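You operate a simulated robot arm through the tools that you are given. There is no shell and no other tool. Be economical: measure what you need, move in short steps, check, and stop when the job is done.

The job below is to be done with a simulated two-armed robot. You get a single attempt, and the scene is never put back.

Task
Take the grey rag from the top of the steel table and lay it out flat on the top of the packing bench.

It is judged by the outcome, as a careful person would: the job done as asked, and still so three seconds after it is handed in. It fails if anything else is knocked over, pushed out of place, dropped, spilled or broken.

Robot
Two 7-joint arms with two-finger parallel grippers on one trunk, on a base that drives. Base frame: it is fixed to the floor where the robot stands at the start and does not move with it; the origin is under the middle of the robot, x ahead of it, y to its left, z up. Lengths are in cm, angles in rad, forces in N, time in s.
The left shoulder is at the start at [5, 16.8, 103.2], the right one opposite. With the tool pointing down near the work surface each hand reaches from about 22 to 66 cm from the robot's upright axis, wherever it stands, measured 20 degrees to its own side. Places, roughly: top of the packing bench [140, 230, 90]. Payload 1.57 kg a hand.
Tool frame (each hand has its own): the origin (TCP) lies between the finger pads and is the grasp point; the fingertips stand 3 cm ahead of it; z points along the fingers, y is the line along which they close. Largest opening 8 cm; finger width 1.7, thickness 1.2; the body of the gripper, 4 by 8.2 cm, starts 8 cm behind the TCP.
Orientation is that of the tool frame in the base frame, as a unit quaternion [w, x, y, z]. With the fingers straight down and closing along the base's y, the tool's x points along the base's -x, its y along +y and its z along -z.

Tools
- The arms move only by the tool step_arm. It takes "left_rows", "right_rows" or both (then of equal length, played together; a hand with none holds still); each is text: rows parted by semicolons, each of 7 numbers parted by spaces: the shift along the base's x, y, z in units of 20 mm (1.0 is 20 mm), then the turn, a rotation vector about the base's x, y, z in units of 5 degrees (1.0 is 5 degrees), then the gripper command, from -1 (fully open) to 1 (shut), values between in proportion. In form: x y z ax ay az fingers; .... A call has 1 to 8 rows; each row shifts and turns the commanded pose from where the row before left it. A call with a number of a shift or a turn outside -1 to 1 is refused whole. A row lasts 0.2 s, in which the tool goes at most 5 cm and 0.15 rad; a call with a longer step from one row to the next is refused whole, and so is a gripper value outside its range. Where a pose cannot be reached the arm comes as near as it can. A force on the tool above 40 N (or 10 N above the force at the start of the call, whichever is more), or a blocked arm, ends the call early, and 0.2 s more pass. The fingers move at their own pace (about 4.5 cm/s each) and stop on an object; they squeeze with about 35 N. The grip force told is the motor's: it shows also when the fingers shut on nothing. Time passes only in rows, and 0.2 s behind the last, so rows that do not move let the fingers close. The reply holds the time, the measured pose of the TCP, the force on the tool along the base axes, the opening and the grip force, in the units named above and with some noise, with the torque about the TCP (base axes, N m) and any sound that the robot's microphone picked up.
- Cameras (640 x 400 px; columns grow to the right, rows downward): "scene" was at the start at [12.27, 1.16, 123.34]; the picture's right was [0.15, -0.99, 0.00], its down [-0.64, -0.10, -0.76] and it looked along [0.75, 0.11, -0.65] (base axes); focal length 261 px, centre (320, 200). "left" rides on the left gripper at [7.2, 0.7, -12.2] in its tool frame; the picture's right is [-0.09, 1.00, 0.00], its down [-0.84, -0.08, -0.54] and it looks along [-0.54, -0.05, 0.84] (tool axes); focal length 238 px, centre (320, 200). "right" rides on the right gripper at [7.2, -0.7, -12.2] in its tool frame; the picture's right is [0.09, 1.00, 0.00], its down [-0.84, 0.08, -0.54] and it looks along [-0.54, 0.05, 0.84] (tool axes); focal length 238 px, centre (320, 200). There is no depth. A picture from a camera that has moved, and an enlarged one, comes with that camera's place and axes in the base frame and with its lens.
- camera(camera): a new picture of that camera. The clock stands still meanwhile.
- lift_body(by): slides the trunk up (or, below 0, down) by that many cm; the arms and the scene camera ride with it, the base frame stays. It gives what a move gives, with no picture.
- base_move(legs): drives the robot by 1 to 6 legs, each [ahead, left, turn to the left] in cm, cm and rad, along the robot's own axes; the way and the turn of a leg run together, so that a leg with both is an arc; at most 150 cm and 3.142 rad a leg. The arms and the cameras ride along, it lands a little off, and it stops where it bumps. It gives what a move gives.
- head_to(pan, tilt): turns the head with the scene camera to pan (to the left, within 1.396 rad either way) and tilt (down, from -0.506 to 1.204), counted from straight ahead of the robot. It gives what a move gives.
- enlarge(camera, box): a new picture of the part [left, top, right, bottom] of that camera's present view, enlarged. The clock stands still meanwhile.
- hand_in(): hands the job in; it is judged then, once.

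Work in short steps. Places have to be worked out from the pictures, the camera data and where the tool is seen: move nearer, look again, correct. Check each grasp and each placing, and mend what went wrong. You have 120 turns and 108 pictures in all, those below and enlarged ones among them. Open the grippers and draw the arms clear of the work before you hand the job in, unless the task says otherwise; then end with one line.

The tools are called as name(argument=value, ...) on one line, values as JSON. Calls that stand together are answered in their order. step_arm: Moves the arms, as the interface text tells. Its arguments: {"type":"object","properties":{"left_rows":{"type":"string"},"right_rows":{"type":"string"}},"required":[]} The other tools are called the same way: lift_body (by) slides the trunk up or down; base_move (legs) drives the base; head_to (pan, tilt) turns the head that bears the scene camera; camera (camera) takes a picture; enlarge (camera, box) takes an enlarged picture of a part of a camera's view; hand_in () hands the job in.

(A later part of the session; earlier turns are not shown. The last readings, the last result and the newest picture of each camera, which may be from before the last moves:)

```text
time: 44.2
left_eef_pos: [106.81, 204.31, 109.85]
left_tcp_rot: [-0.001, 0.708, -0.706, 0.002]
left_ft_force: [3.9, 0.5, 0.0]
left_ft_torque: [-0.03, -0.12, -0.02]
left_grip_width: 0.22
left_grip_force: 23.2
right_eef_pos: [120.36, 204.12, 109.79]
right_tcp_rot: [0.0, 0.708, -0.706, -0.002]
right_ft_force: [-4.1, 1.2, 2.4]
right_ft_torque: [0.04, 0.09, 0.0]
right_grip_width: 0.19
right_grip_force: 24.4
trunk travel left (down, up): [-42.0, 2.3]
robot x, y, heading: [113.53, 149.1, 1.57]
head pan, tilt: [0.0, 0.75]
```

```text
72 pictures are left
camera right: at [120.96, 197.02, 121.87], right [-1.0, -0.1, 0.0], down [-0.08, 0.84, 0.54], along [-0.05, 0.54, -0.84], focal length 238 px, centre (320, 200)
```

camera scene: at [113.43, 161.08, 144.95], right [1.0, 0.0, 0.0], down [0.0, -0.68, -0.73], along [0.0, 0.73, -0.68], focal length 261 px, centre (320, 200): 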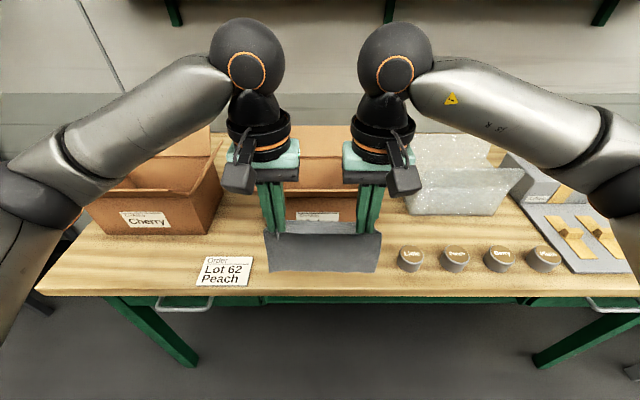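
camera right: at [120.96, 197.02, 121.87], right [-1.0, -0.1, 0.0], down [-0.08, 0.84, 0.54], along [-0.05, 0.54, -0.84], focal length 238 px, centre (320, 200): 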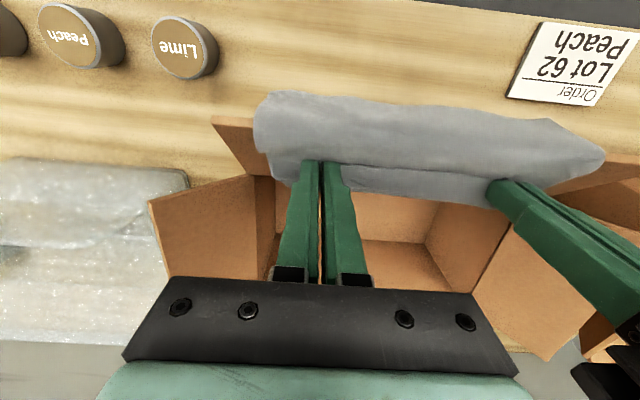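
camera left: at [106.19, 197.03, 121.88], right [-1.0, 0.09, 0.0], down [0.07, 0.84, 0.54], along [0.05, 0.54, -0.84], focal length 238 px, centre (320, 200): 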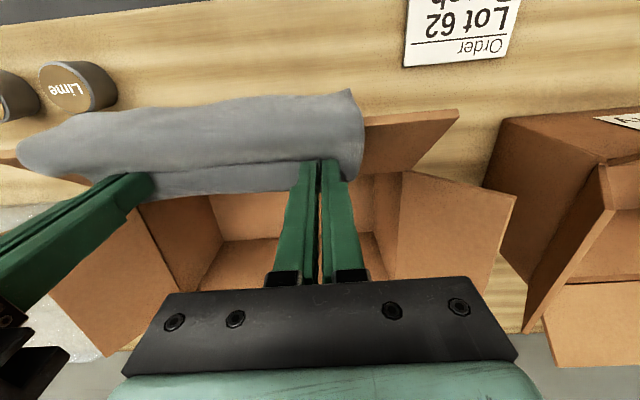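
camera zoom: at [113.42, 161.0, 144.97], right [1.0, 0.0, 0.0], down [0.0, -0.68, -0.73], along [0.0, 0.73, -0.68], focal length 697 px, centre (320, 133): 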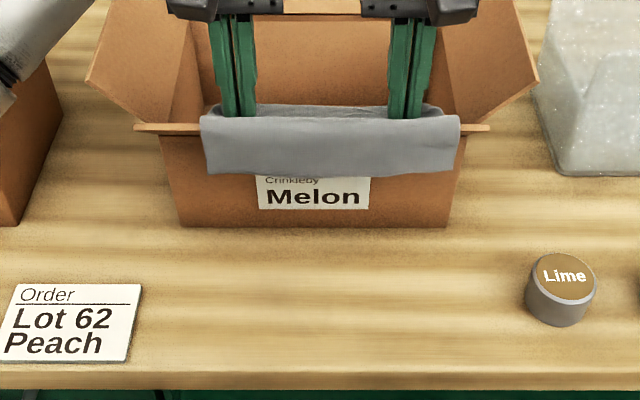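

The Melon carton has a front flap sloping outward, with its outer edge at about y≈200.5, z≈109, and the rag has draped over it. Nothing has moved. I'll lift straight up first, then back off to the robot side of the flap.

step_arm(left_rows="0 0 0.6 0 0 0 1;0 0 0.8 0 0 0 1;0 0 0.9 0 0 0 1;0 -0.3 0.9 0 0 0 1;0 -0.6 0.9 0 0 0 1;0 -0.8 0.4 0 0 0 1;0 -0.8 0 0 0 0 1;0 -0.7 0 0 0 0 1", right_rows="0 0 0.6 0 0 0 1;0 0 0.8 0 0 0 1;0 0 0.9 0 0 0 1;0 -0.3 0.9 0 0 0 1;0 -0.6 0.9 0 0 0 1;0 -0.8 0.4 0 0 0 1;0 -0.8 0 0 0 0 1;0 -0.7 0 0 0 0 1")

enlarge(camera="scene", box=[200, 150, 440, 300])

camera(camera="left")

```text
time: 46.0
left_eef_pos: [106.82, 197.76, 118.88]
left_tcp_rot: [-0.001, 0.708, -0.707, 0.0]
left_ft_force: [4.6, 0.2, -0.6]
left_ft_torque: [0.01, -0.13, -0.03]
left_grip_width: 0.24
left_grip_force: 23.8
right_eef_pos: [120.51, 197.56, 118.81]
right_tcp_rot: [0.001, 0.708, -0.706, 0.0]
right_ft_force: [-4.8, 0.6, 0.8]
right_ft_torque: [0.01, 0.16, 0.0]
right_grip_width: 0.2
right_grip_force: 23.8
trunk travel left (down, up): [-42.0, 2.3]
robot x, y, heading: [113.29, 148.82, 1.569]
head pan, tilt: [0.0, 0.75]
```

```text
2.67 times, centred on (320, 225) of scene
camera zoom: at [113.43, 160.96, 144.97], right [1.0, 0.0, 0.0], down [0.0, -0.68, -0.73], along [0.0, 0.73, -0.68], focal length 697 px, centre (320, 133)
```

zoom: 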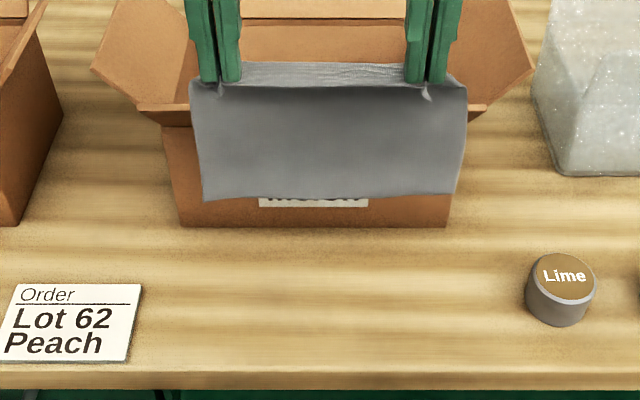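

```text
70 pictures are left
camera left: at [106.2, 190.55, 130.85], right [-1.0, 0.09, 0.0], down [0.07, 0.84, 0.54], along [0.05, 0.54, -0.84], focal length 238 px, centre (320, 200)
```

left: 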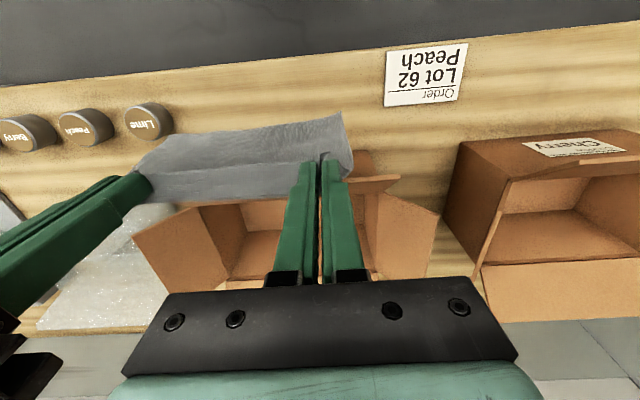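

The flap and carton are unharmed. A free far edge can't hang past y≈199 because of the flap, so I'll lay the rag with its front part overhanging the bench. Then I'll re-pinch the far corners with tilted hands and draw it in flat under the flap. First I'll descend in front of the flap.

step_arm(left_rows="0 0 -0.8 0 0 0 1;0 0 -0.8 0 0 0 1;0 0 -0.8 0 0 0 1;0 0 -0.8 0 0 0 1;0 0 -0.8 0 0 0 1;0 0 -0.8 0 0 0 1;0 0 -0.8 0 0 0 1;0 0 -0.5 0 0 0 1", right_rows="0 0.05 -0.8 0 0 0 1;0 0.05 -0.8 0 0 0 1;0 0 -0.8 0 0 0 1;0 0 -0.8 0 0 0 1;0 0 -0.8 0 0 0 1;0 0 -0.8 0 0 0 1;0 0 -0.8 0 0 0 1;0 0 -0.5 0 0 0 1")

enlarge(camera="scene", box=[200, 150, 440, 300])

camera(camera="left")

```text
time: 47.8
left_eef_pos: [106.93, 197.83, 106.57]
left_tcp_rot: [-0.001, 0.707, -0.707, 0.001]
left_ft_force: [2.4, 0.7, 0.2]
left_ft_torque: [-0.04, -0.07, 0.0]
left_grip_width: 0.19
left_grip_force: 23.3
right_eef_pos: [120.38, 198.01, 106.56]
right_tcp_rot: [0.001, 0.708, -0.706, -0.001]
right_ft_force: [-1.9, 0.1, 0.1]
right_ft_torque: [0.05, 0.08, -0.02]
right_grip_width: 0.22
right_grip_force: 23.0
trunk travel left (down, up): [-42.0, 2.3]
robot x, y, heading: [113.58, 148.33, 1.576]
head pan, tilt: [0.0, 0.75]
```

```text
2.67 times, centred on (320, 225) of scene
camera zoom: at [113.43, 161.0, 144.96], right [1.0, 0.0, 0.0], down [0.0, -0.68, -0.73], along [0.0, 0.73, -0.68], focal length 697 px, centre (320, 133)
```

zoom: 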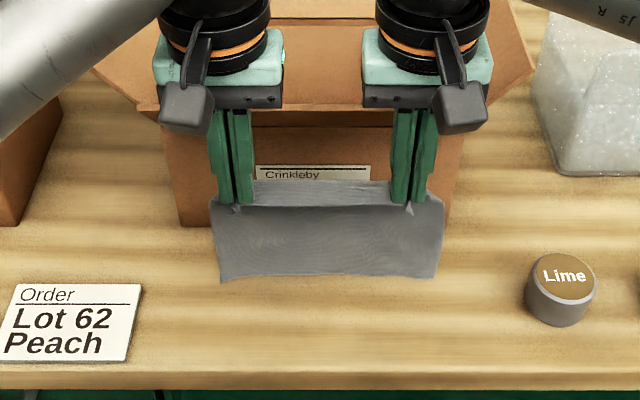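

```text
68 pictures are left
camera left: at [106.25, 190.59, 118.67], right [-1.0, 0.09, 0.0], down [0.07, 0.84, 0.54], along [0.05, 0.54, -0.84], focal length 238 px, centre (320, 200)
```

left: 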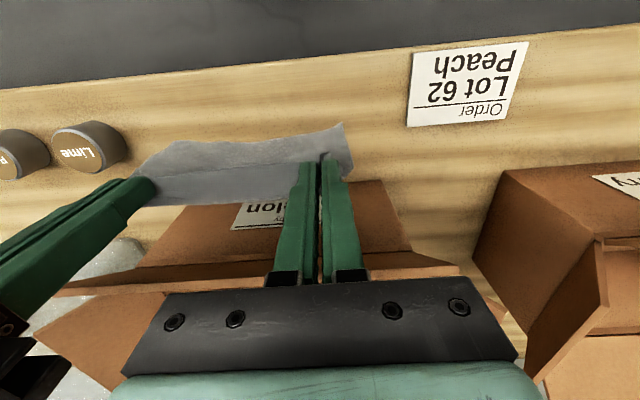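

The rag's lower edge is about 2 cm above the bench in front of the carton. I'll touch it down and lay it by arcing the hands back and down toward me.

step_arm(left_rows="0 0 -0.5 0 0 0 1;0 -0.35 -0.3 0 0 0 1;0 -0.4 -0.3 0 0 0 1;0 -0.55 -0.35 0 0 0 1;0 -0.55 -0.4 0 0 0 1;0 -0.55 -0.45 0 0 0 1;0 -0.6 -0.45 0 0 0 1;0 -0.55 -0.5 0 0 0 1", right_rows="0 0 -0.5 0 0 0 1;0 -0.35 -0.3 0 0 0 1;0 -0.4 -0.3 0 0 0 1;0 -0.55 -0.35 0 0 0 1;0 -0.55 -0.4 0 0 0 1;0 -0.55 -0.45 0 0 0 1;0 -0.6 -0.45 0 0 0 1;0 -0.55 -0.5 0 0 0 1")

enlarge(camera="scene", box=[200, 150, 440, 300])

camera(camera="left")

```text
time: 49.6
left_eef_pos: [106.85, 190.79, 100.21]
left_tcp_rot: [-0.002, 0.708, -0.706, 0.0]
left_ft_force: [2.6, 0.6, -0.4]
left_ft_torque: [-0.01, -0.13, -0.05]
left_grip_width: 0.22
left_grip_force: 23.6
right_eef_pos: [120.37, 190.87, 100.18]
right_tcp_rot: [0.001, 0.708, -0.706, 0.0]
right_ft_force: [-4.3, -0.5, 0.0]
right_ft_torque: [-0.02, 0.11, -0.02]
right_grip_width: 0.19
right_grip_force: 23.5
trunk travel left (down, up): [-42.0, 2.3]
robot x, y, heading: [113.43, 148.98, 1.569]
head pan, tilt: [0.0, 0.75]
```

```text
2.67 times, centred on (320, 225) of scene
camera zoom: at [113.43, 160.98, 144.97], right [1.0, 0.0, 0.0], down [0.0, -0.68, -0.73], along [0.0, 0.73, -0.68], focal length 697 px, centre (320, 133)
```

zoom: 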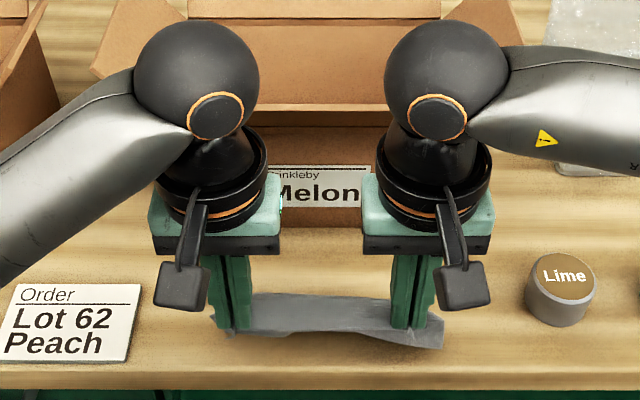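

```text
66 pictures are left
camera left: at [106.16, 183.49, 112.17], right [-1.0, 0.09, 0.0], down [0.07, 0.84, 0.54], along [0.05, 0.54, -0.84], focal length 238 px, centre (320, 200)
```

left: 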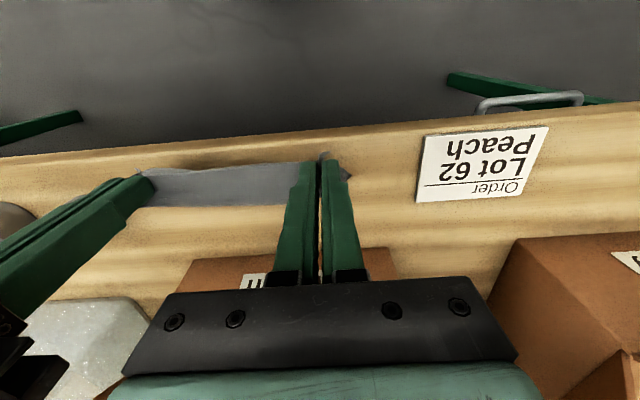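

The far edge is now on the bench at about y≈197.6. I'll continue down and back to finish laying it, with the near part overhanging the bench's front edge for now.

step_arm(left_rows="0 -0.45 -0.5 0 0 0 1;0 -0.45 -0.5 0 0 0 1;0 -0.45 -0.5 0 0 0 1;0 -0.4 -0.5 0 0 0 1;0 -0.4 -0.4 0 0 0 1;0 -0.3 -0.2 0 0 0 1", right_rows="0 -0.45 -0.5 0 0 0 1;0 -0.45 -0.5 0 0 0 1;0 -0.45 -0.5 0 0 0 1;0 -0.4 -0.5 0 0 0 1;0 -0.4 -0.4 0 0 0 1;0 -0.3 -0.2 0 0 0 1")

camera(camera="right")

camera(camera="left")

```text
time: 51.0
left_eef_pos: [106.75, 185.98, 94.85]
left_tcp_rot: [-0.001, 0.707, -0.707, 0.001]
left_ft_force: [6.3, 1.3, 0.0]
left_ft_torque: [0.0, -0.23, -0.05]
left_grip_width: 0.24
left_grip_force: 24.4
right_eef_pos: [120.26, 185.91, 94.83]
right_tcp_rot: [0.001, 0.708, -0.706, -0.002]
right_ft_force: [-5.5, 0.1, 1.0]
right_ft_torque: [0.02, 0.22, 0.01]
right_grip_width: 0.22
right_grip_force: 23.9
trunk travel left (down, up): [-42.0, 2.3]
robot x, y, heading: [113.49, 149.15, 1.571]
head pan, tilt: [0.0, 0.75]
```

```text
65 pictures are left
camera right: at [120.99, 178.78, 107.1], right [-1.0, -0.1, 0.0], down [-0.08, 0.84, 0.54], along [-0.05, 0.54, -0.84], focal length 238 px, centre (320, 200)
```

right: 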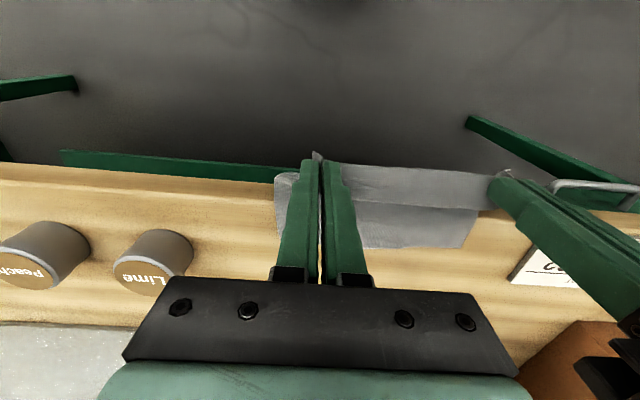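

```text
64 pictures are left
camera left: at [106.09, 178.64, 106.95], right [-1.0, 0.09, 0.0], down [0.07, 0.84, 0.54], along [0.05, 0.54, -0.84], focal length 238 px, centre (320, 200)
```

left: 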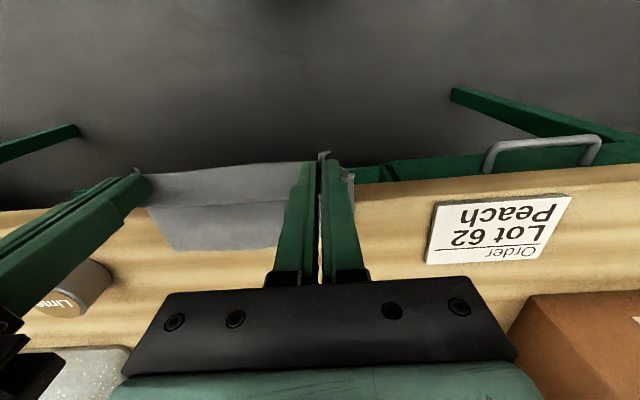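

The rag slid back and only about 3 cm rests on the bench, so I won't release it. A better way is to tilt the hands about 60° so the fingertips reach in under the flap, hang the far edge close to the carton, and then lay it back toward me. I'll lift and start tilting.

step_arm(left_rows="0 0.1 0.9 0.5 0 0 1;0 0.3 0.9 1 0 0 1;0 0.4 0.9 1 0 0 1;0 0.5 0.9 1 0 0 1;0 0.5 0.9 1 0 0 1;0 0.5 0.8 1 0 0 1;0 0.5 0.8 1 0 0 1;0 0.5 0.8 1 0 0 1", right_rows="0 0.1 0.9 0.5 0 0 1;0 0.3 0.9 1 0 0 1;0 0.4 0.9 1 0 0 1;0 0.5 0.9 1 0 0 1;0 0.5 0.9 1 0 0 1;0 0.5 0.8 1 0 0 1;0 0.5 0.8 1 0 0 1;0 0.5 0.8 1 0 0 1")

camera(camera="scene")

camera(camera="left")

```text
time: 52.8
left_eef_pos: [106.88, 192.54, 108.98]
left_tcp_rot: [-0.229, 0.67, -0.668, -0.227]
left_ft_force: [5.5, 0.5, -1.2]
left_ft_torque: [0.0, -0.15, -0.13]
left_grip_width: 0.23
left_grip_force: 23.8
right_eef_pos: [120.38, 192.68, 108.68]
right_tcp_rot: [-0.228, 0.67, -0.669, -0.228]
right_ft_force: [-5.7, 0.1, -0.4]
right_ft_torque: [-0.01, 0.12, 0.08]
right_grip_width: 0.19
right_grip_force: 23.7
trunk travel left (down, up): [-42.0, 2.3]
robot x, y, heading: [113.58, 148.99, 1.568]
head pan, tilt: [0.0, 0.75]
```

```text
63 pictures are left
camera scene: at [113.44, 160.99, 144.96], right [1.0, 0.0, 0.0], down [0.0, -0.68, -0.73], along [0.0, 0.73, -0.68], focal length 261 px, centre (320, 200)
```

scene: 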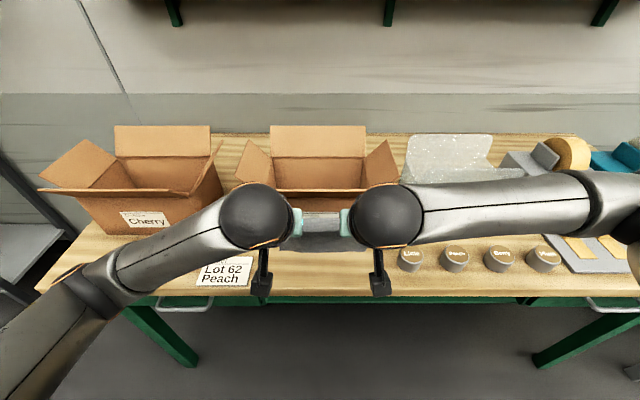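

```text
62 pictures are left
camera left: at [106.18, 179.26, 113.98], right [-1.0, 0.07, 0.05], down [0.07, 0.33, 0.94], along [0.05, 0.94, -0.34], focal length 238 px, centre (320, 200)
```

left: 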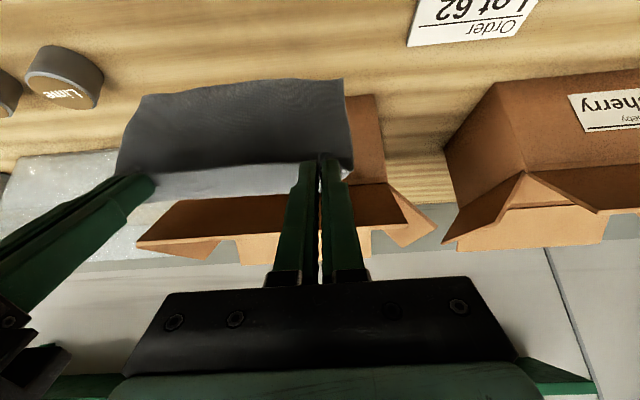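

With the tilt at about 38° the fingers can pass under the flap, whose outer edge I now see near y≈203.5, z≈109. The rag's lower edge hangs at about y≈196, z≈96. I'll lower slightly and reach in under the flap.

step_arm(left_rows="0 0.4 -0.45 0 0 0 1;0 0.5 -0.45 0 0 0 1;0 0.5 -0.45 0 0 0 1;0 0.5 -0.4 0 0 0 1;0 0.5 -0.3 0 0 0 1;0 0.5 0 0 0 0 1;0 0.4 0 0 0 0 1", right_rows="0 0.4 -0.4 0 0 0 1;0 0.5 -0.4 0 0 0 1;0 0.5 -0.4 0 0 0 1;0 0.5 -0.4 0 0 0 1;0 0.5 -0.3 0 0 0 1;0 0.5 0 0 0 0 1;0 0.4 0 0 0 0 1")

camera(camera="left")

camera(camera="right")

enlarge(camera="scene", box=[200, 150, 440, 300])

```text
time: 54.4
left_eef_pos: [106.77, 199.17, 104.78]
left_tcp_rot: [0.229, -0.67, 0.67, 0.225]
left_ft_force: [4.2, 0.1, 0.0]
left_ft_torque: [0.02, -0.12, -0.12]
left_grip_width: 0.2
left_grip_force: 23.1
right_eef_pos: [120.36, 199.19, 104.92]
right_tcp_rot: [-0.227, 0.671, -0.669, -0.227]
right_ft_force: [-4.0, -0.7, -0.4]
right_ft_torque: [0.01, 0.07, 0.08]
right_grip_width: 0.21
right_grip_force: 23.7
trunk travel left (down, up): [-42.0, 2.3]
robot x, y, heading: [113.86, 149.07, 1.57]
head pan, tilt: [0.0, 0.75]
```

```text
61 pictures are left
camera left: at [106.16, 185.96, 109.81], right [-1.0, 0.07, 0.05], down [0.07, 0.33, 0.94], along [0.05, 0.94, -0.34], focal length 238 px, centre (320, 200)
```

left: 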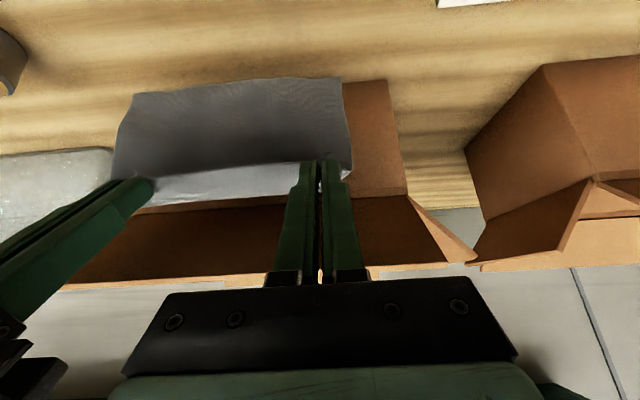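

```text
60 pictures are left
camera right: at [120.99, 186.18, 110.11], right [-1.0, -0.08, -0.06], down [-0.08, 0.33, 0.94], along [-0.05, 0.94, -0.34], focal length 238 px, centre (320, 200)
```

right: 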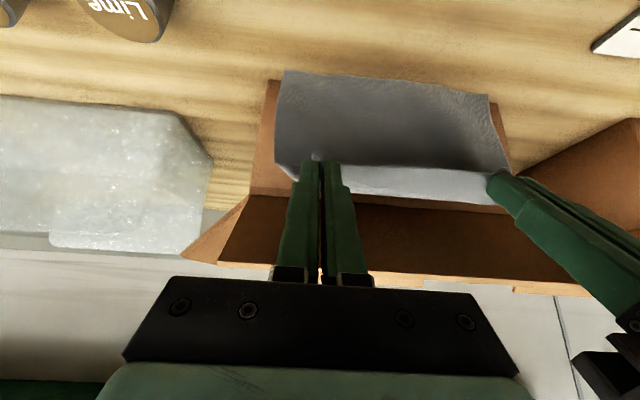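

```text
2.67 times, centred on (320, 225) of scene
camera zoom: at [113.43, 161.01, 144.96], right [1.0, 0.0, 0.0], down [0.0, -0.68, -0.73], along [0.0, 0.73, -0.68], focal length 697 px, centre (320, 133)
```

zoom: 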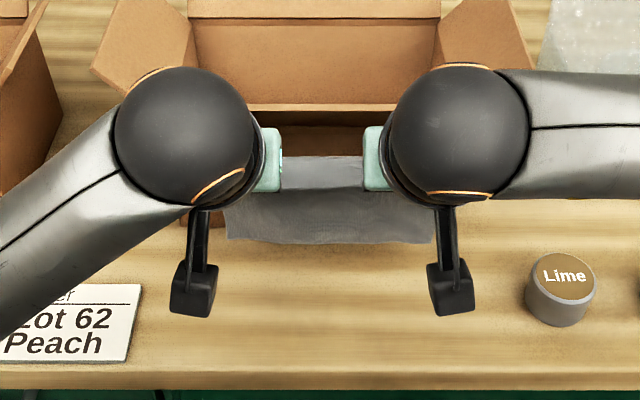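

Both hand cameras show the rag hanging just in front of the carton below the flap, with its lower edge near y≈202, z≈92. I'll go about 2.4 cm further forward and slightly lower so the edge lands near y≈204.8.

step_arm(left_rows="0 0.4 -0.1 0 0 0 1;0 0.4 -0.15 0 0 0 1;0 0.4 -0.15 0 0 0 1;0 0 -0.2 0 0 0 1", right_rows="0 0.4 -0.1 0 0 0 1;0 0.4 -0.15 0 0 0 1;0 0.4 -0.2 0 0 0 1;0 0 -0.2 0 0 0 1")

camera(camera="left")

camera(camera="right")

```text
time: 55.4
left_eef_pos: [106.85, 201.69, 103.59]
left_tcp_rot: [-0.229, 0.67, -0.668, -0.227]
left_ft_force: [2.6, -0.3, -0.2]
left_ft_torque: [0.01, -0.09, -0.07]
left_grip_width: 0.2
left_grip_force: 23.6
right_eef_pos: [120.26, 201.63, 103.63]
right_tcp_rot: [-0.227, 0.671, -0.669, -0.228]
right_ft_force: [-2.4, -0.5, 0.0]
right_ft_torque: [-0.01, 0.02, 0.02]
right_grip_width: 0.22
right_grip_force: 22.7
trunk travel left (down, up): [-42.0, 2.3]
robot x, y, heading: [113.83, 149.24, 1.574]
head pan, tilt: [0.0, 0.75]
```

```text
58 pictures are left
camera left: at [106.21, 188.32, 108.65], right [-1.0, 0.07, 0.05], down [0.07, 0.33, 0.94], along [0.05, 0.94, -0.34], focal length 238 px, centre (320, 200)
```

left: 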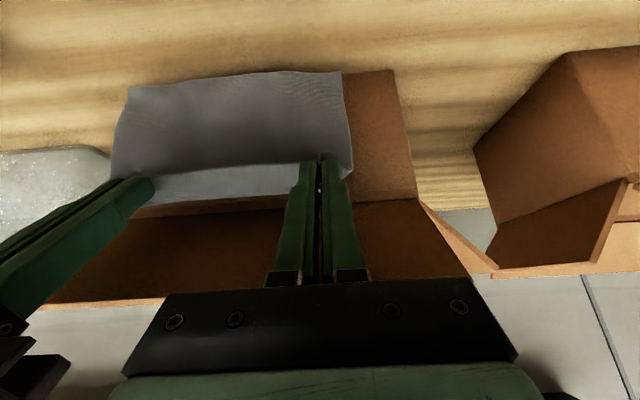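

```text
57 pictures are left
camera right: at [120.93, 188.53, 108.85], right [-1.0, -0.08, -0.06], down [-0.08, 0.33, 0.94], along [-0.05, 0.94, -0.34], focal length 238 px, centre (320, 200)
```

right: 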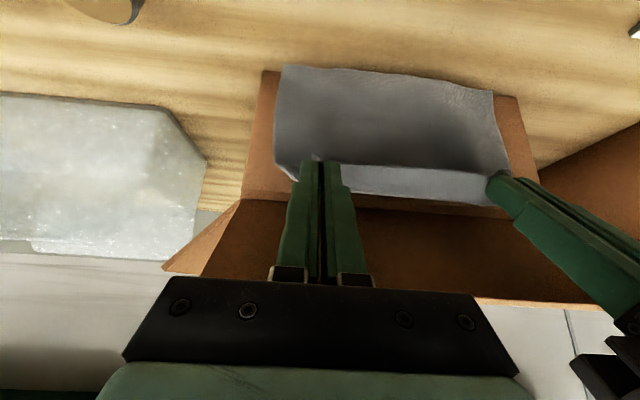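

The lower edge is now essentially touching the bench at y≈204.3. I'll lay the rag back toward me, coming down and untilting the hands as I go.

step_arm(left_rows="0 -0.1 -0.4 0 0 0 1;0 -0.4 -0.3 -1 0 0 1;0 -0.45 -0.3 -1 0 0 1;0 -0.45 -0.35 -1 0 0 1;0 -0.4 -0.4 -1 0 0 1;0 -0.35 -0.45 -1 0 0 1;0 -0.25 -0.4 -0.5 0 0 1", right_rows="0 -0.1 -0.4 0 0 0 1;0 -0.4 -0.3 -1 0 0 1;0 -0.45 -0.3 -1 0 0 1;0 -0.45 -0.35 -1 0 0 1;0 -0.4 -0.4 -1 0 0 1;0 -0.35 -0.45 -1 0 0 1;0 -0.25 -0.4 -0.5 0 0 1")

camera(camera="left")

camera(camera="right")

```text
time: 57.0
left_eef_pos: [107.02, 196.79, 98.25]
left_tcp_rot: [-0.06, 0.705, -0.704, -0.061]
left_ft_force: [0.9, -0.7, -0.6]
left_ft_torque: [-0.03, -0.05, 0.0]
left_grip_width: 0.2
left_grip_force: 23.3
right_eef_pos: [120.32, 196.88, 98.32]
right_tcp_rot: [-0.061, 0.706, -0.703, -0.061]
right_ft_force: [-1.0, 0.0, 0.5]
right_ft_torque: [-0.01, 0.05, 0.0]
right_grip_width: 0.2
right_grip_force: 23.4
trunk travel left (down, up): [-42.0, 2.3]
robot x, y, heading: [113.78, 149.11, 1.572]
head pan, tilt: [0.0, 0.75]
```

```text
56 pictures are left
camera left: at [106.3, 187.48, 108.82], right [-1.0, 0.09, 0.01], down [0.07, 0.73, 0.68], along [0.05, 0.68, -0.74], focal length 238 px, centre (320, 200)
```

left: 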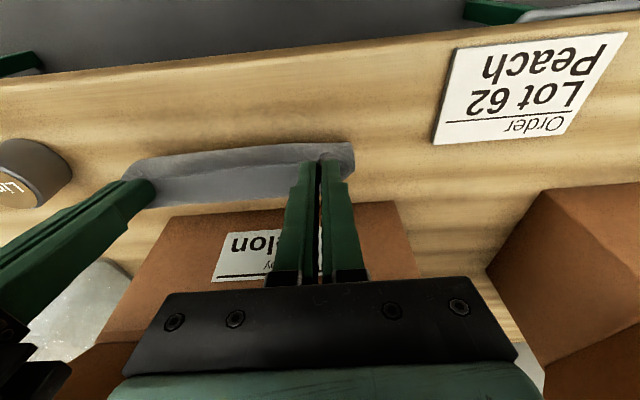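

```text
55 pictures are left
camera right: at [120.92, 187.81, 109.15], right [-1.0, -0.09, -0.02], down [-0.08, 0.73, 0.68], along [-0.05, 0.68, -0.73], focal length 238 px, centre (320, 200)
```

right: 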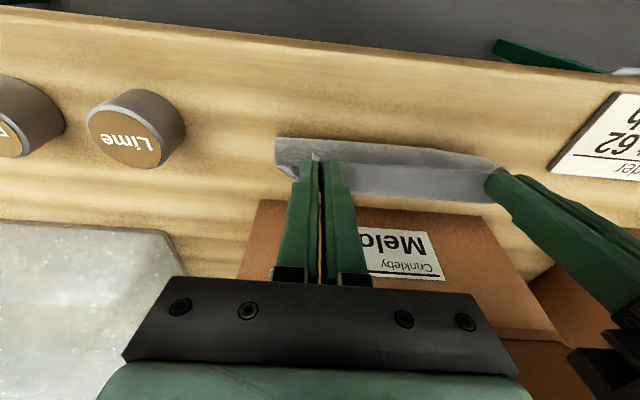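

The rag's shape near the bench is ambiguous here, so I'll take a closer look from both hand cameras before going further.

enlarge(camera="left", box=[100, 110, 420, 310])

enlarge(camera="right", box=[230, 100, 550, 300])

enlarge(camera="scene", box=[240, 190, 400, 290])

```text
2.00 times, centred on (260, 210) of left
camera zoom: at [106.3, 187.48, 108.82], right [-1.0, 0.09, 0.01], down [0.07, 0.73, 0.68], along [0.05, 0.68, -0.74], focal length 477 px, centre (440, 180)
```

zoom: 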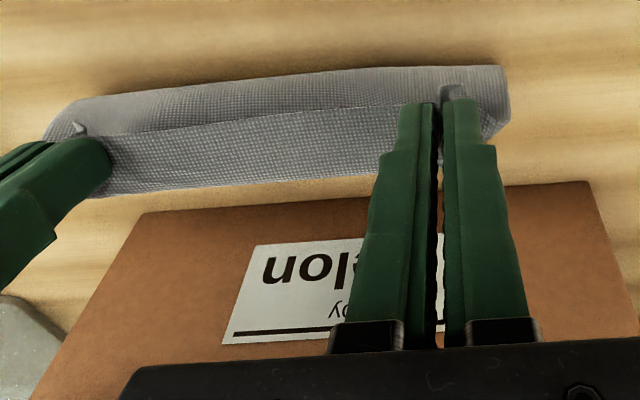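

```text
2.00 times, centred on (390, 200) of right
camera zoom: at [120.92, 187.81, 109.15], right [-1.0, -0.09, -0.02], down [-0.08, 0.73, 0.68], along [-0.05, 0.68, -0.73], focal length 477 px, centre (180, 200)
```

zoom: 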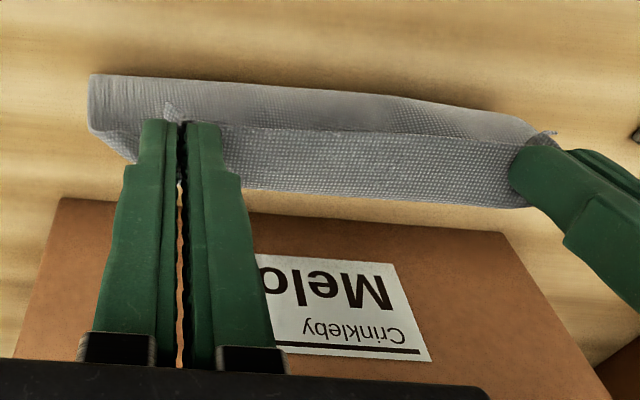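

```text
4.00 times, centred on (320, 240) of scene
camera zoom: at [113.42, 161.0, 144.96], right [1.0, 0.0, 0.0], down [0.0, -0.68, -0.73], along [0.0, 0.73, -0.68], focal length 1045 px, centre (320, 40)
```

zoom: 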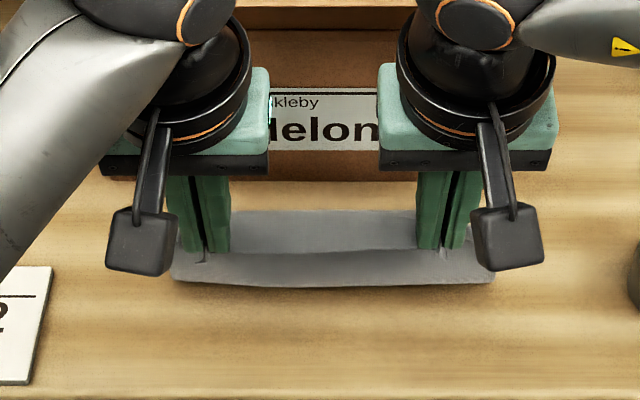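

The forward light band is a raised fold near z≈95 and the dark band is a slack bulge toward me, with the far edge still forward under the fold. Continuing back and down should draw it flat, so I'll do that and check.

step_arm(left_rows="0 -0.45 -0.25 -0.5 0 0 1;0 -0.45 -0.35 -0.5 0 0 1;0 -0.4 -0.5 -0.5 0 0 1;0 -0.35 -0.6 -0.4 0 0 1;0 -0.25 -0.45 0 0 0 1", right_rows="0 -0.45 -0.25 -0.5 0 0 1;0 -0.45 -0.35 -0.5 0 0 1;0 -0.4 -0.5 -0.5 0 0 1;0 -0.35 -0.6 -0.4 0 0 1;0 -0.25 -0.45 0 0 0 1")

enlarge(camera="left", box=[100, 110, 420, 310])

enlarge(camera="right", box=[230, 100, 550, 300])

enlarge(camera="scene", box=[240, 190, 400, 290])

```text
time: 58.2
left_eef_pos: [106.91, 192.85, 93.9]
left_tcp_rot: [-0.003, 0.708, -0.706, -0.002]
left_ft_force: [1.7, 0.2, 0.0]
left_ft_torque: [0.01, -0.1, -0.01]
left_grip_width: 0.23
left_grip_force: 23.9
right_eef_pos: [120.31, 192.91, 94.07]
right_tcp_rot: [-0.002, 0.708, -0.706, -0.004]
right_ft_force: [-2.5, 0.5, 1.2]
right_ft_torque: [0.0, 0.07, -0.01]
right_grip_width: 0.22
right_grip_force: 23.3
trunk travel left (down, up): [-42.0, 2.3]
robot x, y, heading: [113.69, 148.51, 1.573]
head pan, tilt: [0.0, 0.75]
```

```text
2.00 times, centred on (260, 210) of left
camera zoom: at [106.22, 185.53, 105.91], right [-1.0, 0.09, 0.0], down [0.07, 0.83, 0.55], along [0.05, 0.55, -0.84], focal length 477 px, centre (440, 180)
```

zoom: 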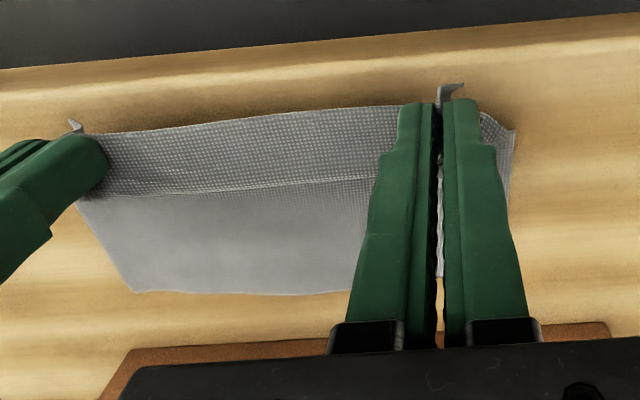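

```text
2.00 times, centred on (390, 200) of right
camera zoom: at [120.92, 185.81, 106.27], right [-1.0, -0.1, 0.0], down [-0.08, 0.83, 0.55], along [-0.05, 0.55, -0.84], focal length 477 px, centre (180, 200)
```

zoom: 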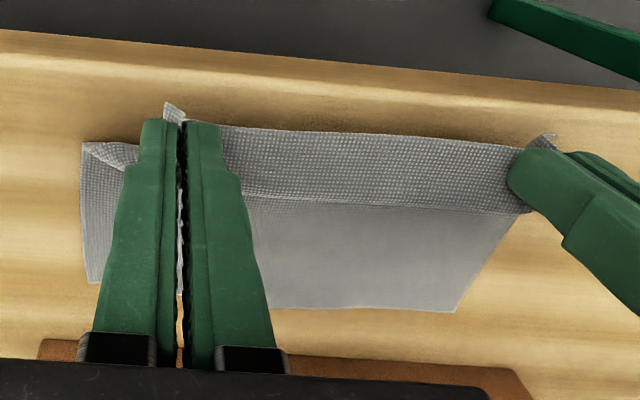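

```text
4.00 times, centred on (320, 240) of scene
camera zoom: at [113.43, 160.98, 144.97], right [1.0, 0.0, 0.0], down [0.0, -0.68, -0.73], along [0.0, 0.73, -0.68], focal length 1045 px, centre (320, 40)
```

zoom: 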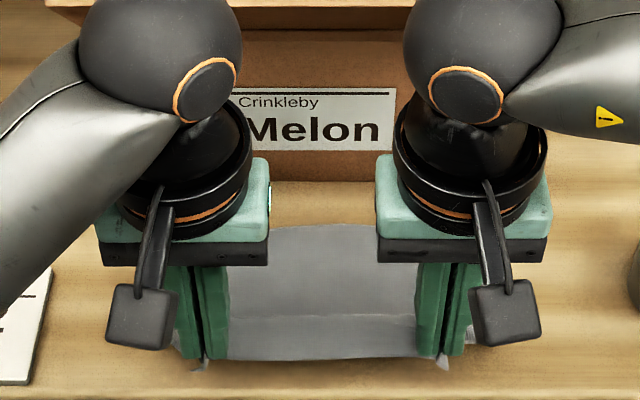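

The rag is now laid out well: its far edge is at y≈201.4, clear of the carton, and its near edge at y≈192, just inside the bench edge. I'll lower the last bit to contact.

step_arm(left_rows="0 0 -0.2 0 0 0 1;0 0 -0.15 0 0 0 1;0 0 0 0 0 0 1", right_rows="0 0 -0.25 0 0 0 1;0 0 -0.15 0 0 0 1;0 0 0 0 0 0 1")

```text
time: 59.0
left_eef_pos: [107.06, 192.88, 93.27]
left_tcp_rot: [-0.004, 0.708, -0.707, -0.002]
left_ft_force: [2.3, 0.5, 1.2]
left_ft_torque: [0.02, -0.04, -0.01]
left_grip_width: 0.21
left_grip_force: 23.5
right_eef_pos: [120.38, 192.93, 93.26]
right_tcp_rot: [-0.003, 0.709, -0.705, -0.004]
right_ft_force: [-2.5, -0.8, 0.3]
right_ft_torque: [-0.02, 0.06, -0.03]
right_grip_width: 0.19
right_grip_force: 23.8
trunk travel left (down, up): [-42.0, 2.3]
robot x, y, heading: [113.72, 148.69, 1.573]
head pan, tilt: [0.0, 0.75]
```

There's no contact force yet, so I'll go down a bit more and open the fingers slowly near the surface, so they also spread out the pinched ridges.

step_arm(left_rows="0 0 -0.1 0 0 0 1;0 0 -0.05 0 0 0 0.9;0 0 0 0 0 0 0.6;0 0 0 0 0 0 0.3;0 0 0 0 0 0 0.2;0 0 0 0 0 0 0.2", right_rows="0 0 -0.1 0 0 0 1;0 0 -0.05 0 0 0 0.9;0 0 0 0 0 0 0.6;0 0 0 0 0 0 0.3;0 0 0 0 0 0 0.2;0 0 0 0 0 0 0.2")

camera(camera="left")

camera(camera="right")

```text
time: 60.4
left_eef_pos: [106.9, 192.95, 93.02]
left_tcp_rot: [-0.003, 0.708, -0.706, -0.002]
left_ft_force: [-1.4, 0.5, 0.0]
left_ft_torque: [0.0, 0.02, -0.01]
left_grip_width: 3.22
left_grip_force: 0.2
right_eef_pos: [120.36, 193.02, 92.95]
right_tcp_rot: [-0.002, 0.708, -0.706, -0.003]
right_ft_force: [0.3, 1.3, -0.5]
right_ft_torque: [0.02, 0.01, -0.02]
right_grip_width: 3.18
right_grip_force: 0.1
trunk travel left (down, up): [-42.0, 2.3]
robot x, y, heading: [113.71, 148.42, 1.573]
head pan, tilt: [0.0, 0.75]
```

```text
48 pictures are left
camera left: at [106.18, 185.53, 104.95], right [-1.0, 0.09, 0.0], down [0.07, 0.83, 0.55], along [0.05, 0.55, -0.84], focal length 238 px, centre (320, 200)
```

left: 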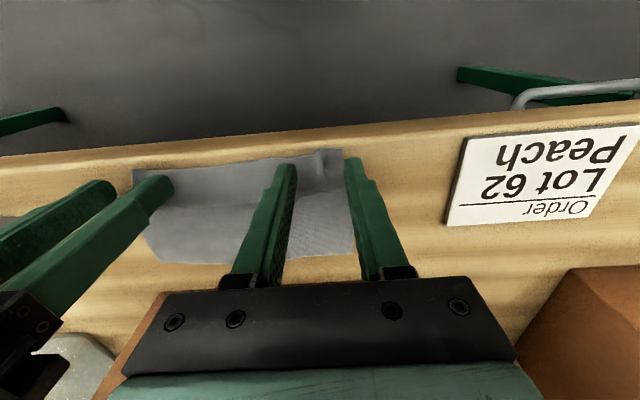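

```text
47 pictures are left
camera right: at [120.98, 185.78, 105.09], right [-1.0, -0.1, 0.0], down [-0.08, 0.83, 0.55], along [-0.05, 0.55, -0.84], focal length 238 px, centre (320, 200)
```

right: 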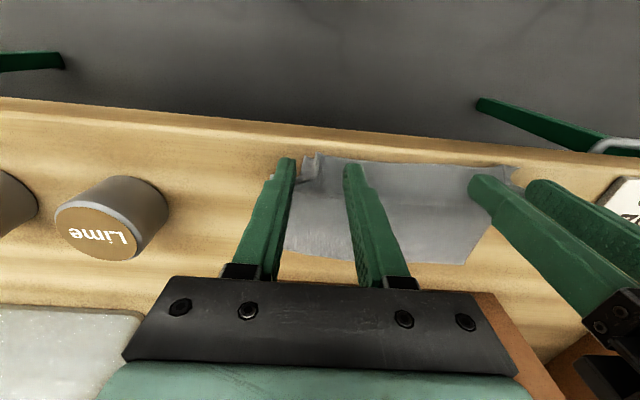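

The cloth is released on the bench. I'll lift the hands straight up, draw back, and inspect.

step_arm(left_rows="0 0 0.3 0 0 0 0.2;0 0 0.6 0 0 0 0.2;0 0 0.9 0 0 0 0.2;0 0 1 0 0 0 0.2;-0.2 -0.5 1 0 0 0 0.2;-0.8 -1 0.5 0 0 0 0.2;-0.9 -1 0 0 0 0 0.2;-1 -1 0 0 0 0 0.2", right_rows="0 0 0.3 0 0 0 0.2;0 0 0.6 0 0 0 0.2;0 0 0.9 0 0 0 0.2;0 0 1 0 0 0 0.2;0.2 -0.5 1 0 0 0 0.2;0.8 -1 0.5 0 0 0 0.2;0.9 -1 0 0 0 0 0.2;1 -1 0 0 0 0 0.2")

camera(camera="left")

enlarge(camera="scene", box=[200, 170, 440, 320])

```text
time: 62.2
left_eef_pos: [101.2, 185.78, 101.47]
left_tcp_rot: [-0.003, 0.707, -0.707, -0.002]
left_ft_force: [0.3, -0.9, 0.8]
left_ft_torque: [0.01, 0.01, -0.04]
left_grip_width: 3.2
left_grip_force: 0.1
right_eef_pos: [126.18, 185.86, 101.72]
right_tcp_rot: [-0.004, 0.707, -0.707, -0.005]
right_ft_force: [-0.2, 0.3, 0.2]
right_ft_torque: [0.03, -0.03, 0.01]
right_grip_width: 3.19
right_grip_force: 0.1
trunk travel left (down, up): [-42.0, 2.3]
robot x, y, heading: [113.62, 148.98, 1.574]
head pan, tilt: [0.0, 0.75]
```

```text
46 pictures are left
camera left: at [100.48, 178.28, 113.43], right [-1.0, 0.09, 0.0], down [0.07, 0.83, 0.55], along [0.05, 0.55, -0.84], focal length 238 px, centre (320, 200)
```

left: 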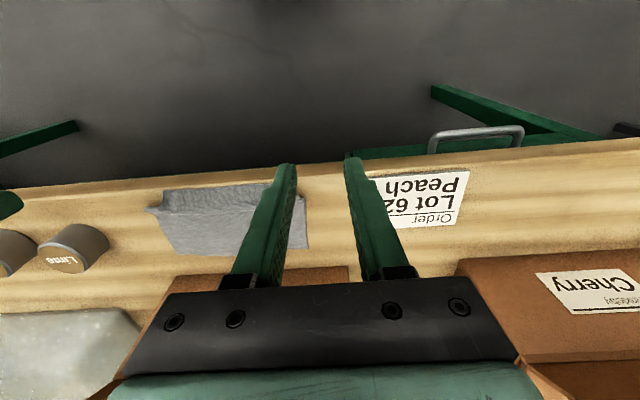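

```text
2.67 times, centred on (320, 245) of scene
camera zoom: at [113.43, 160.92, 144.97], right [1.0, 0.0, 0.0], down [0.0, -0.68, -0.73], along [0.0, 0.73, -0.68], focal length 697 px, centre (320, 80)
```

zoom: 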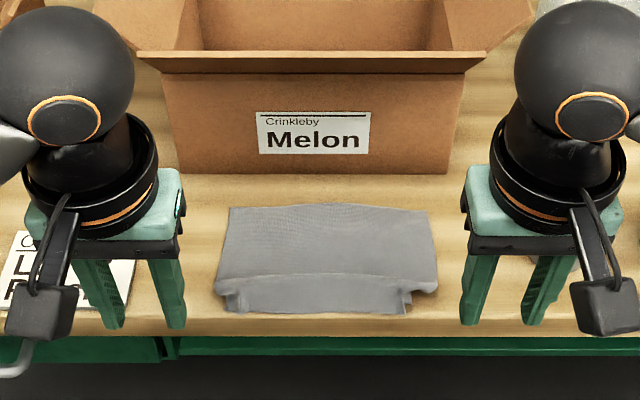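

The rag looks flat in the far part, but there's a fold along the near side. I'll zoom in.

enlarge(camera="scene", box=[270, 235, 374, 300])

enlarge(camera="left", box=[130, 160, 322, 280])

camera(camera="right")

```text
6.15 times, centred on (322, 268) of scene
camera zoom: at [113.43, 160.92, 144.97], right [1.0, 0.0, 0.0], down [0.0, -0.68, -0.73], along [0.0, 0.73, -0.68], focal length 1608 px, centre (308, -215)
```

zoom: 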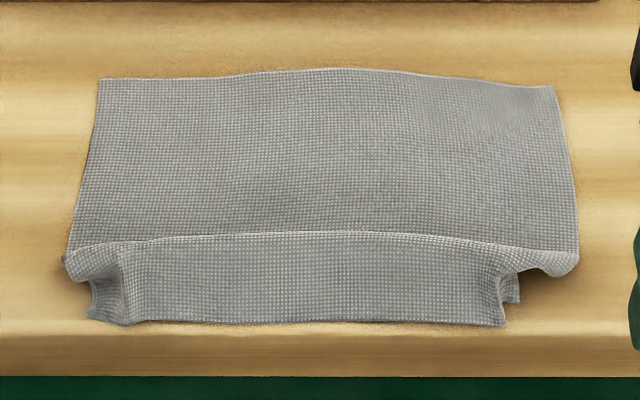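

```text
3.33 times, centred on (226, 220) of left
camera zoom: at [100.48, 178.28, 113.43], right [-1.0, 0.09, 0.0], down [0.07, 0.83, 0.55], along [0.05, 0.55, -0.84], focal length 794 px, centre (633, 133)
```

zoom: 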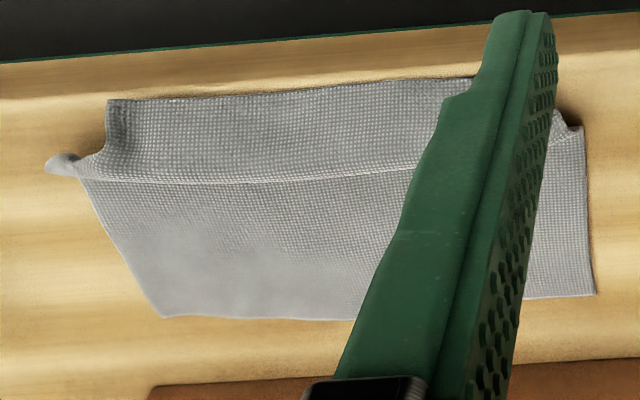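

```text
42 pictures are left
camera right: at [126.82, 178.61, 113.82], right [-1.0, -0.09, 0.0], down [-0.08, 0.83, 0.55], along [-0.05, 0.55, -0.83], focal length 238 px, centre (320, 200)
```

right: 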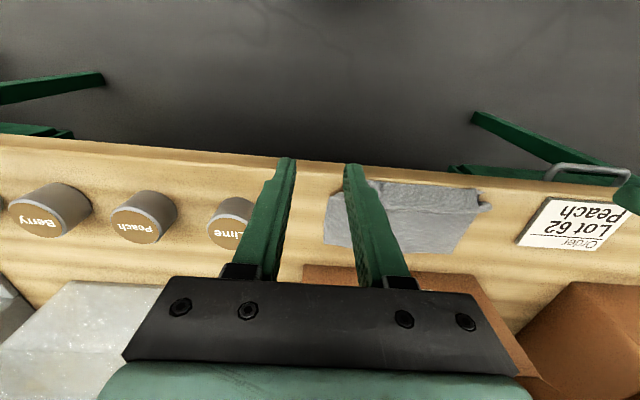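

The far part is flat and square, but there's a raised crease along y≈194, small gathers at the two pinch spots, and a near edge very close to the bench edge. I'll press closed, tilted fingertips on the far part of the cloth and draw it forward to pull the crease out and gain margin.

step_arm(left_rows="0.39 0.75 0 0.875 0 0 1;0.39 0.75 0 0.875 0 0 1;0.39 0.75 0 0.875 0 0 1;0.39 0.75 0 0.875 0 0 1;0.39 0.75 0 0.875 0 0 1;0.39 0.75 0 0.875 0 0 1;0.39 0.75 0 0.875 0 0 1;0.39 0.75 -0.3 0.875 0 0 1", right_rows="-0.37 0.75 0 0.875 0 0 1;-0.37 0.75 0 0.875 0 0 1;-0.37 0.75 0 0.875 0 0 1;-0.37 0.75 0 0.875 0 0 1;-0.37 0.75 0 0.875 0 0 1;-0.37 0.75 0 0.875 0 0 1;-0.37 0.75 0 0.875 0 0 1;-0.37 0.75 -0.3 0.875 0 0 1")

camera(camera="left")

```text
time: 64.0
left_eef_pos: [107.13, 197.9, 100.86]
left_tcp_rot: [0.217, -0.673, 0.673, 0.215]
left_ft_force: [0.7, -0.1, 0.2]
left_ft_torque: [0.0, -0.02, -0.02]
left_grip_width: 0.0
left_grip_force: 21.2
right_eef_pos: [120.22, 198.12, 100.91]
right_tcp_rot: [-0.215, 0.674, -0.672, -0.217]
right_ft_force: [0.7, 0.5, -0.1]
right_ft_torque: [0.0, 0.01, -0.02]
right_grip_width: 0.01
right_grip_force: 21.7
trunk travel left (down, up): [-42.0, 2.3]
robot x, y, heading: [113.57, 149.09, 1.572]
head pan, tilt: [0.0, 0.75]
```

```text
41 pictures are left
camera left: at [106.59, 184.84, 106.49], right [-1.0, 0.07, 0.05], down [0.07, 0.36, 0.93], along [0.05, 0.93, -0.37], focal length 238 px, centre (320, 200)
```

left: 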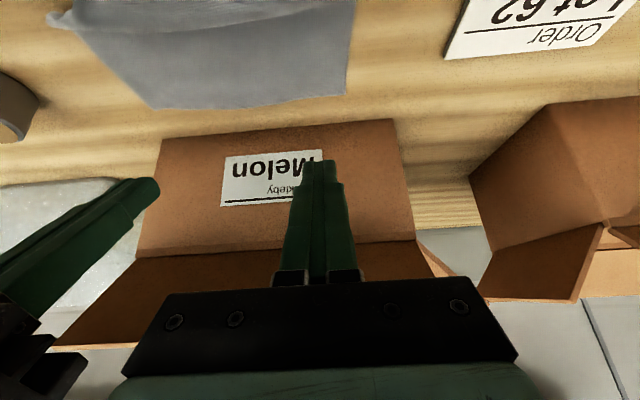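

The hands are above the far part with tips at y≈199.7; the far edge is at about 201.6 and the carton about 3 cm beyond. I'll descend until just above contact.

step_arm(left_rows="0 0 -0.8 0 0 0 1;0 0 -0.8 0 0 0 1;0 0 -0.8 0 0 0 1;0 0 -0.6 0 0 0 1;0 0 -0.4 0 0 0 1;0 0 -0.2 0 0 0 1;0 0 -0.1 0 0 0 1;0 0 0 0 0 0 1", right_rows="0 0 -0.8 0 0 0 1;0 0 -0.8 0 0 0 1;0 0 -0.8 0 0 0 1;0 0 -0.6 0 0 0 1;0 0 -0.4 0 0 0 1;0 0 -0.2 0 0 0 1;0 0 -0.1 0 0 0 1;0 0 0 0 0 0 1")

```text
time: 65.8
left_eef_pos: [107.28, 198.01, 93.48]
left_tcp_rot: [-0.216, 0.674, -0.673, -0.214]
left_ft_force: [0.6, 0.0, 0.3]
left_ft_torque: [0.02, -0.01, -0.02]
left_grip_width: 0.0
left_grip_force: 21.5
right_eef_pos: [120.2, 197.99, 93.38]
right_tcp_rot: [-0.216, 0.674, -0.672, -0.216]
right_ft_force: [-0.6, -0.4, 0.6]
right_ft_torque: [0.0, 0.02, 0.04]
right_grip_width: 0.02
right_grip_force: 20.9
trunk travel left (down, up): [-42.0, 2.3]
robot x, y, heading: [113.67, 148.82, 1.575]
head pan, tilt: [0.0, 0.75]
```

No contact yet at z≈93.4; continuing down in 2 mm steps.

step_arm(left_rows="0 0 -0.1 0 0 0 1;0 0 -0.1 0 0 0 1;0 0 -0.1 0 0 0 1;0 0 -0.1 0 0 0 1;0 0 0 0 0 0 1", right_rows="0 0 -0.1 0 0 0 1;0 0 -0.1 0 0 0 1;0 0 -0.1 0 0 0 1;0 0 -0.1 0 0 0 1;0 0 0 0 0 0 1")

```text
time: 67.0
left_eef_pos: [107.22, 197.83, 92.69]
left_tcp_rot: [-0.216, 0.675, -0.673, -0.214]
left_ft_force: [-0.2, -0.4, 0.3]
left_ft_torque: [-0.02, 0.01, -0.01]
left_grip_width: 0.0
left_grip_force: 20.8
right_eef_pos: [120.28, 198.1, 92.77]
right_tcp_rot: [-0.216, 0.674, -0.672, -0.216]
right_ft_force: [0.0, -0.3, 0.0]
right_ft_torque: [0.0, 0.0, 0.0]
right_grip_width: 0.02
right_grip_force: 21.5
trunk travel left (down, up): [-42.0, 2.3]
robot x, y, heading: [113.62, 148.62, 1.576]
head pan, tilt: [0.0, 0.75]
```

Still free, so the bench is slightly lower than I estimated; continuing.

step_arm(left_rows="0 0 -0.1 0 0 0 1;0 0 -0.1 0 0 0 1;0 0 -0.1 0 0 0 1;0 0 -0.1 0 0 0 1;0 0 0 0 0 0 1", right_rows="0 0 -0.1 0 0 0 1;0 0 -0.1 0 0 0 1;0 0 -0.1 0 0 0 1;0 0 -0.1 0 0 0 1;0 0 0 0 0 0 1")

```text
time: 68.2
left_eef_pos: [107.29, 198.0, 91.93]
left_tcp_rot: [-0.217, 0.674, -0.673, -0.215]
left_ft_force: [1.1, -0.3, -0.6]
left_ft_torque: [-0.02, -0.01, 0.04]
left_grip_width: 0.0
left_grip_force: 21.3
right_eef_pos: [120.27, 198.04, 91.92]
right_tcp_rot: [-0.215, 0.675, -0.672, -0.216]
right_ft_force: [0.9, 0.4, -0.6]
right_ft_torque: [0.02, -0.02, 0.03]
right_grip_width: 0.01
right_grip_force: 21.1
trunk travel left (down, up): [-42.0, 2.3]
robot x, y, heading: [113.33, 148.53, 1.572]
head pan, tilt: [0.0, 0.75]
```

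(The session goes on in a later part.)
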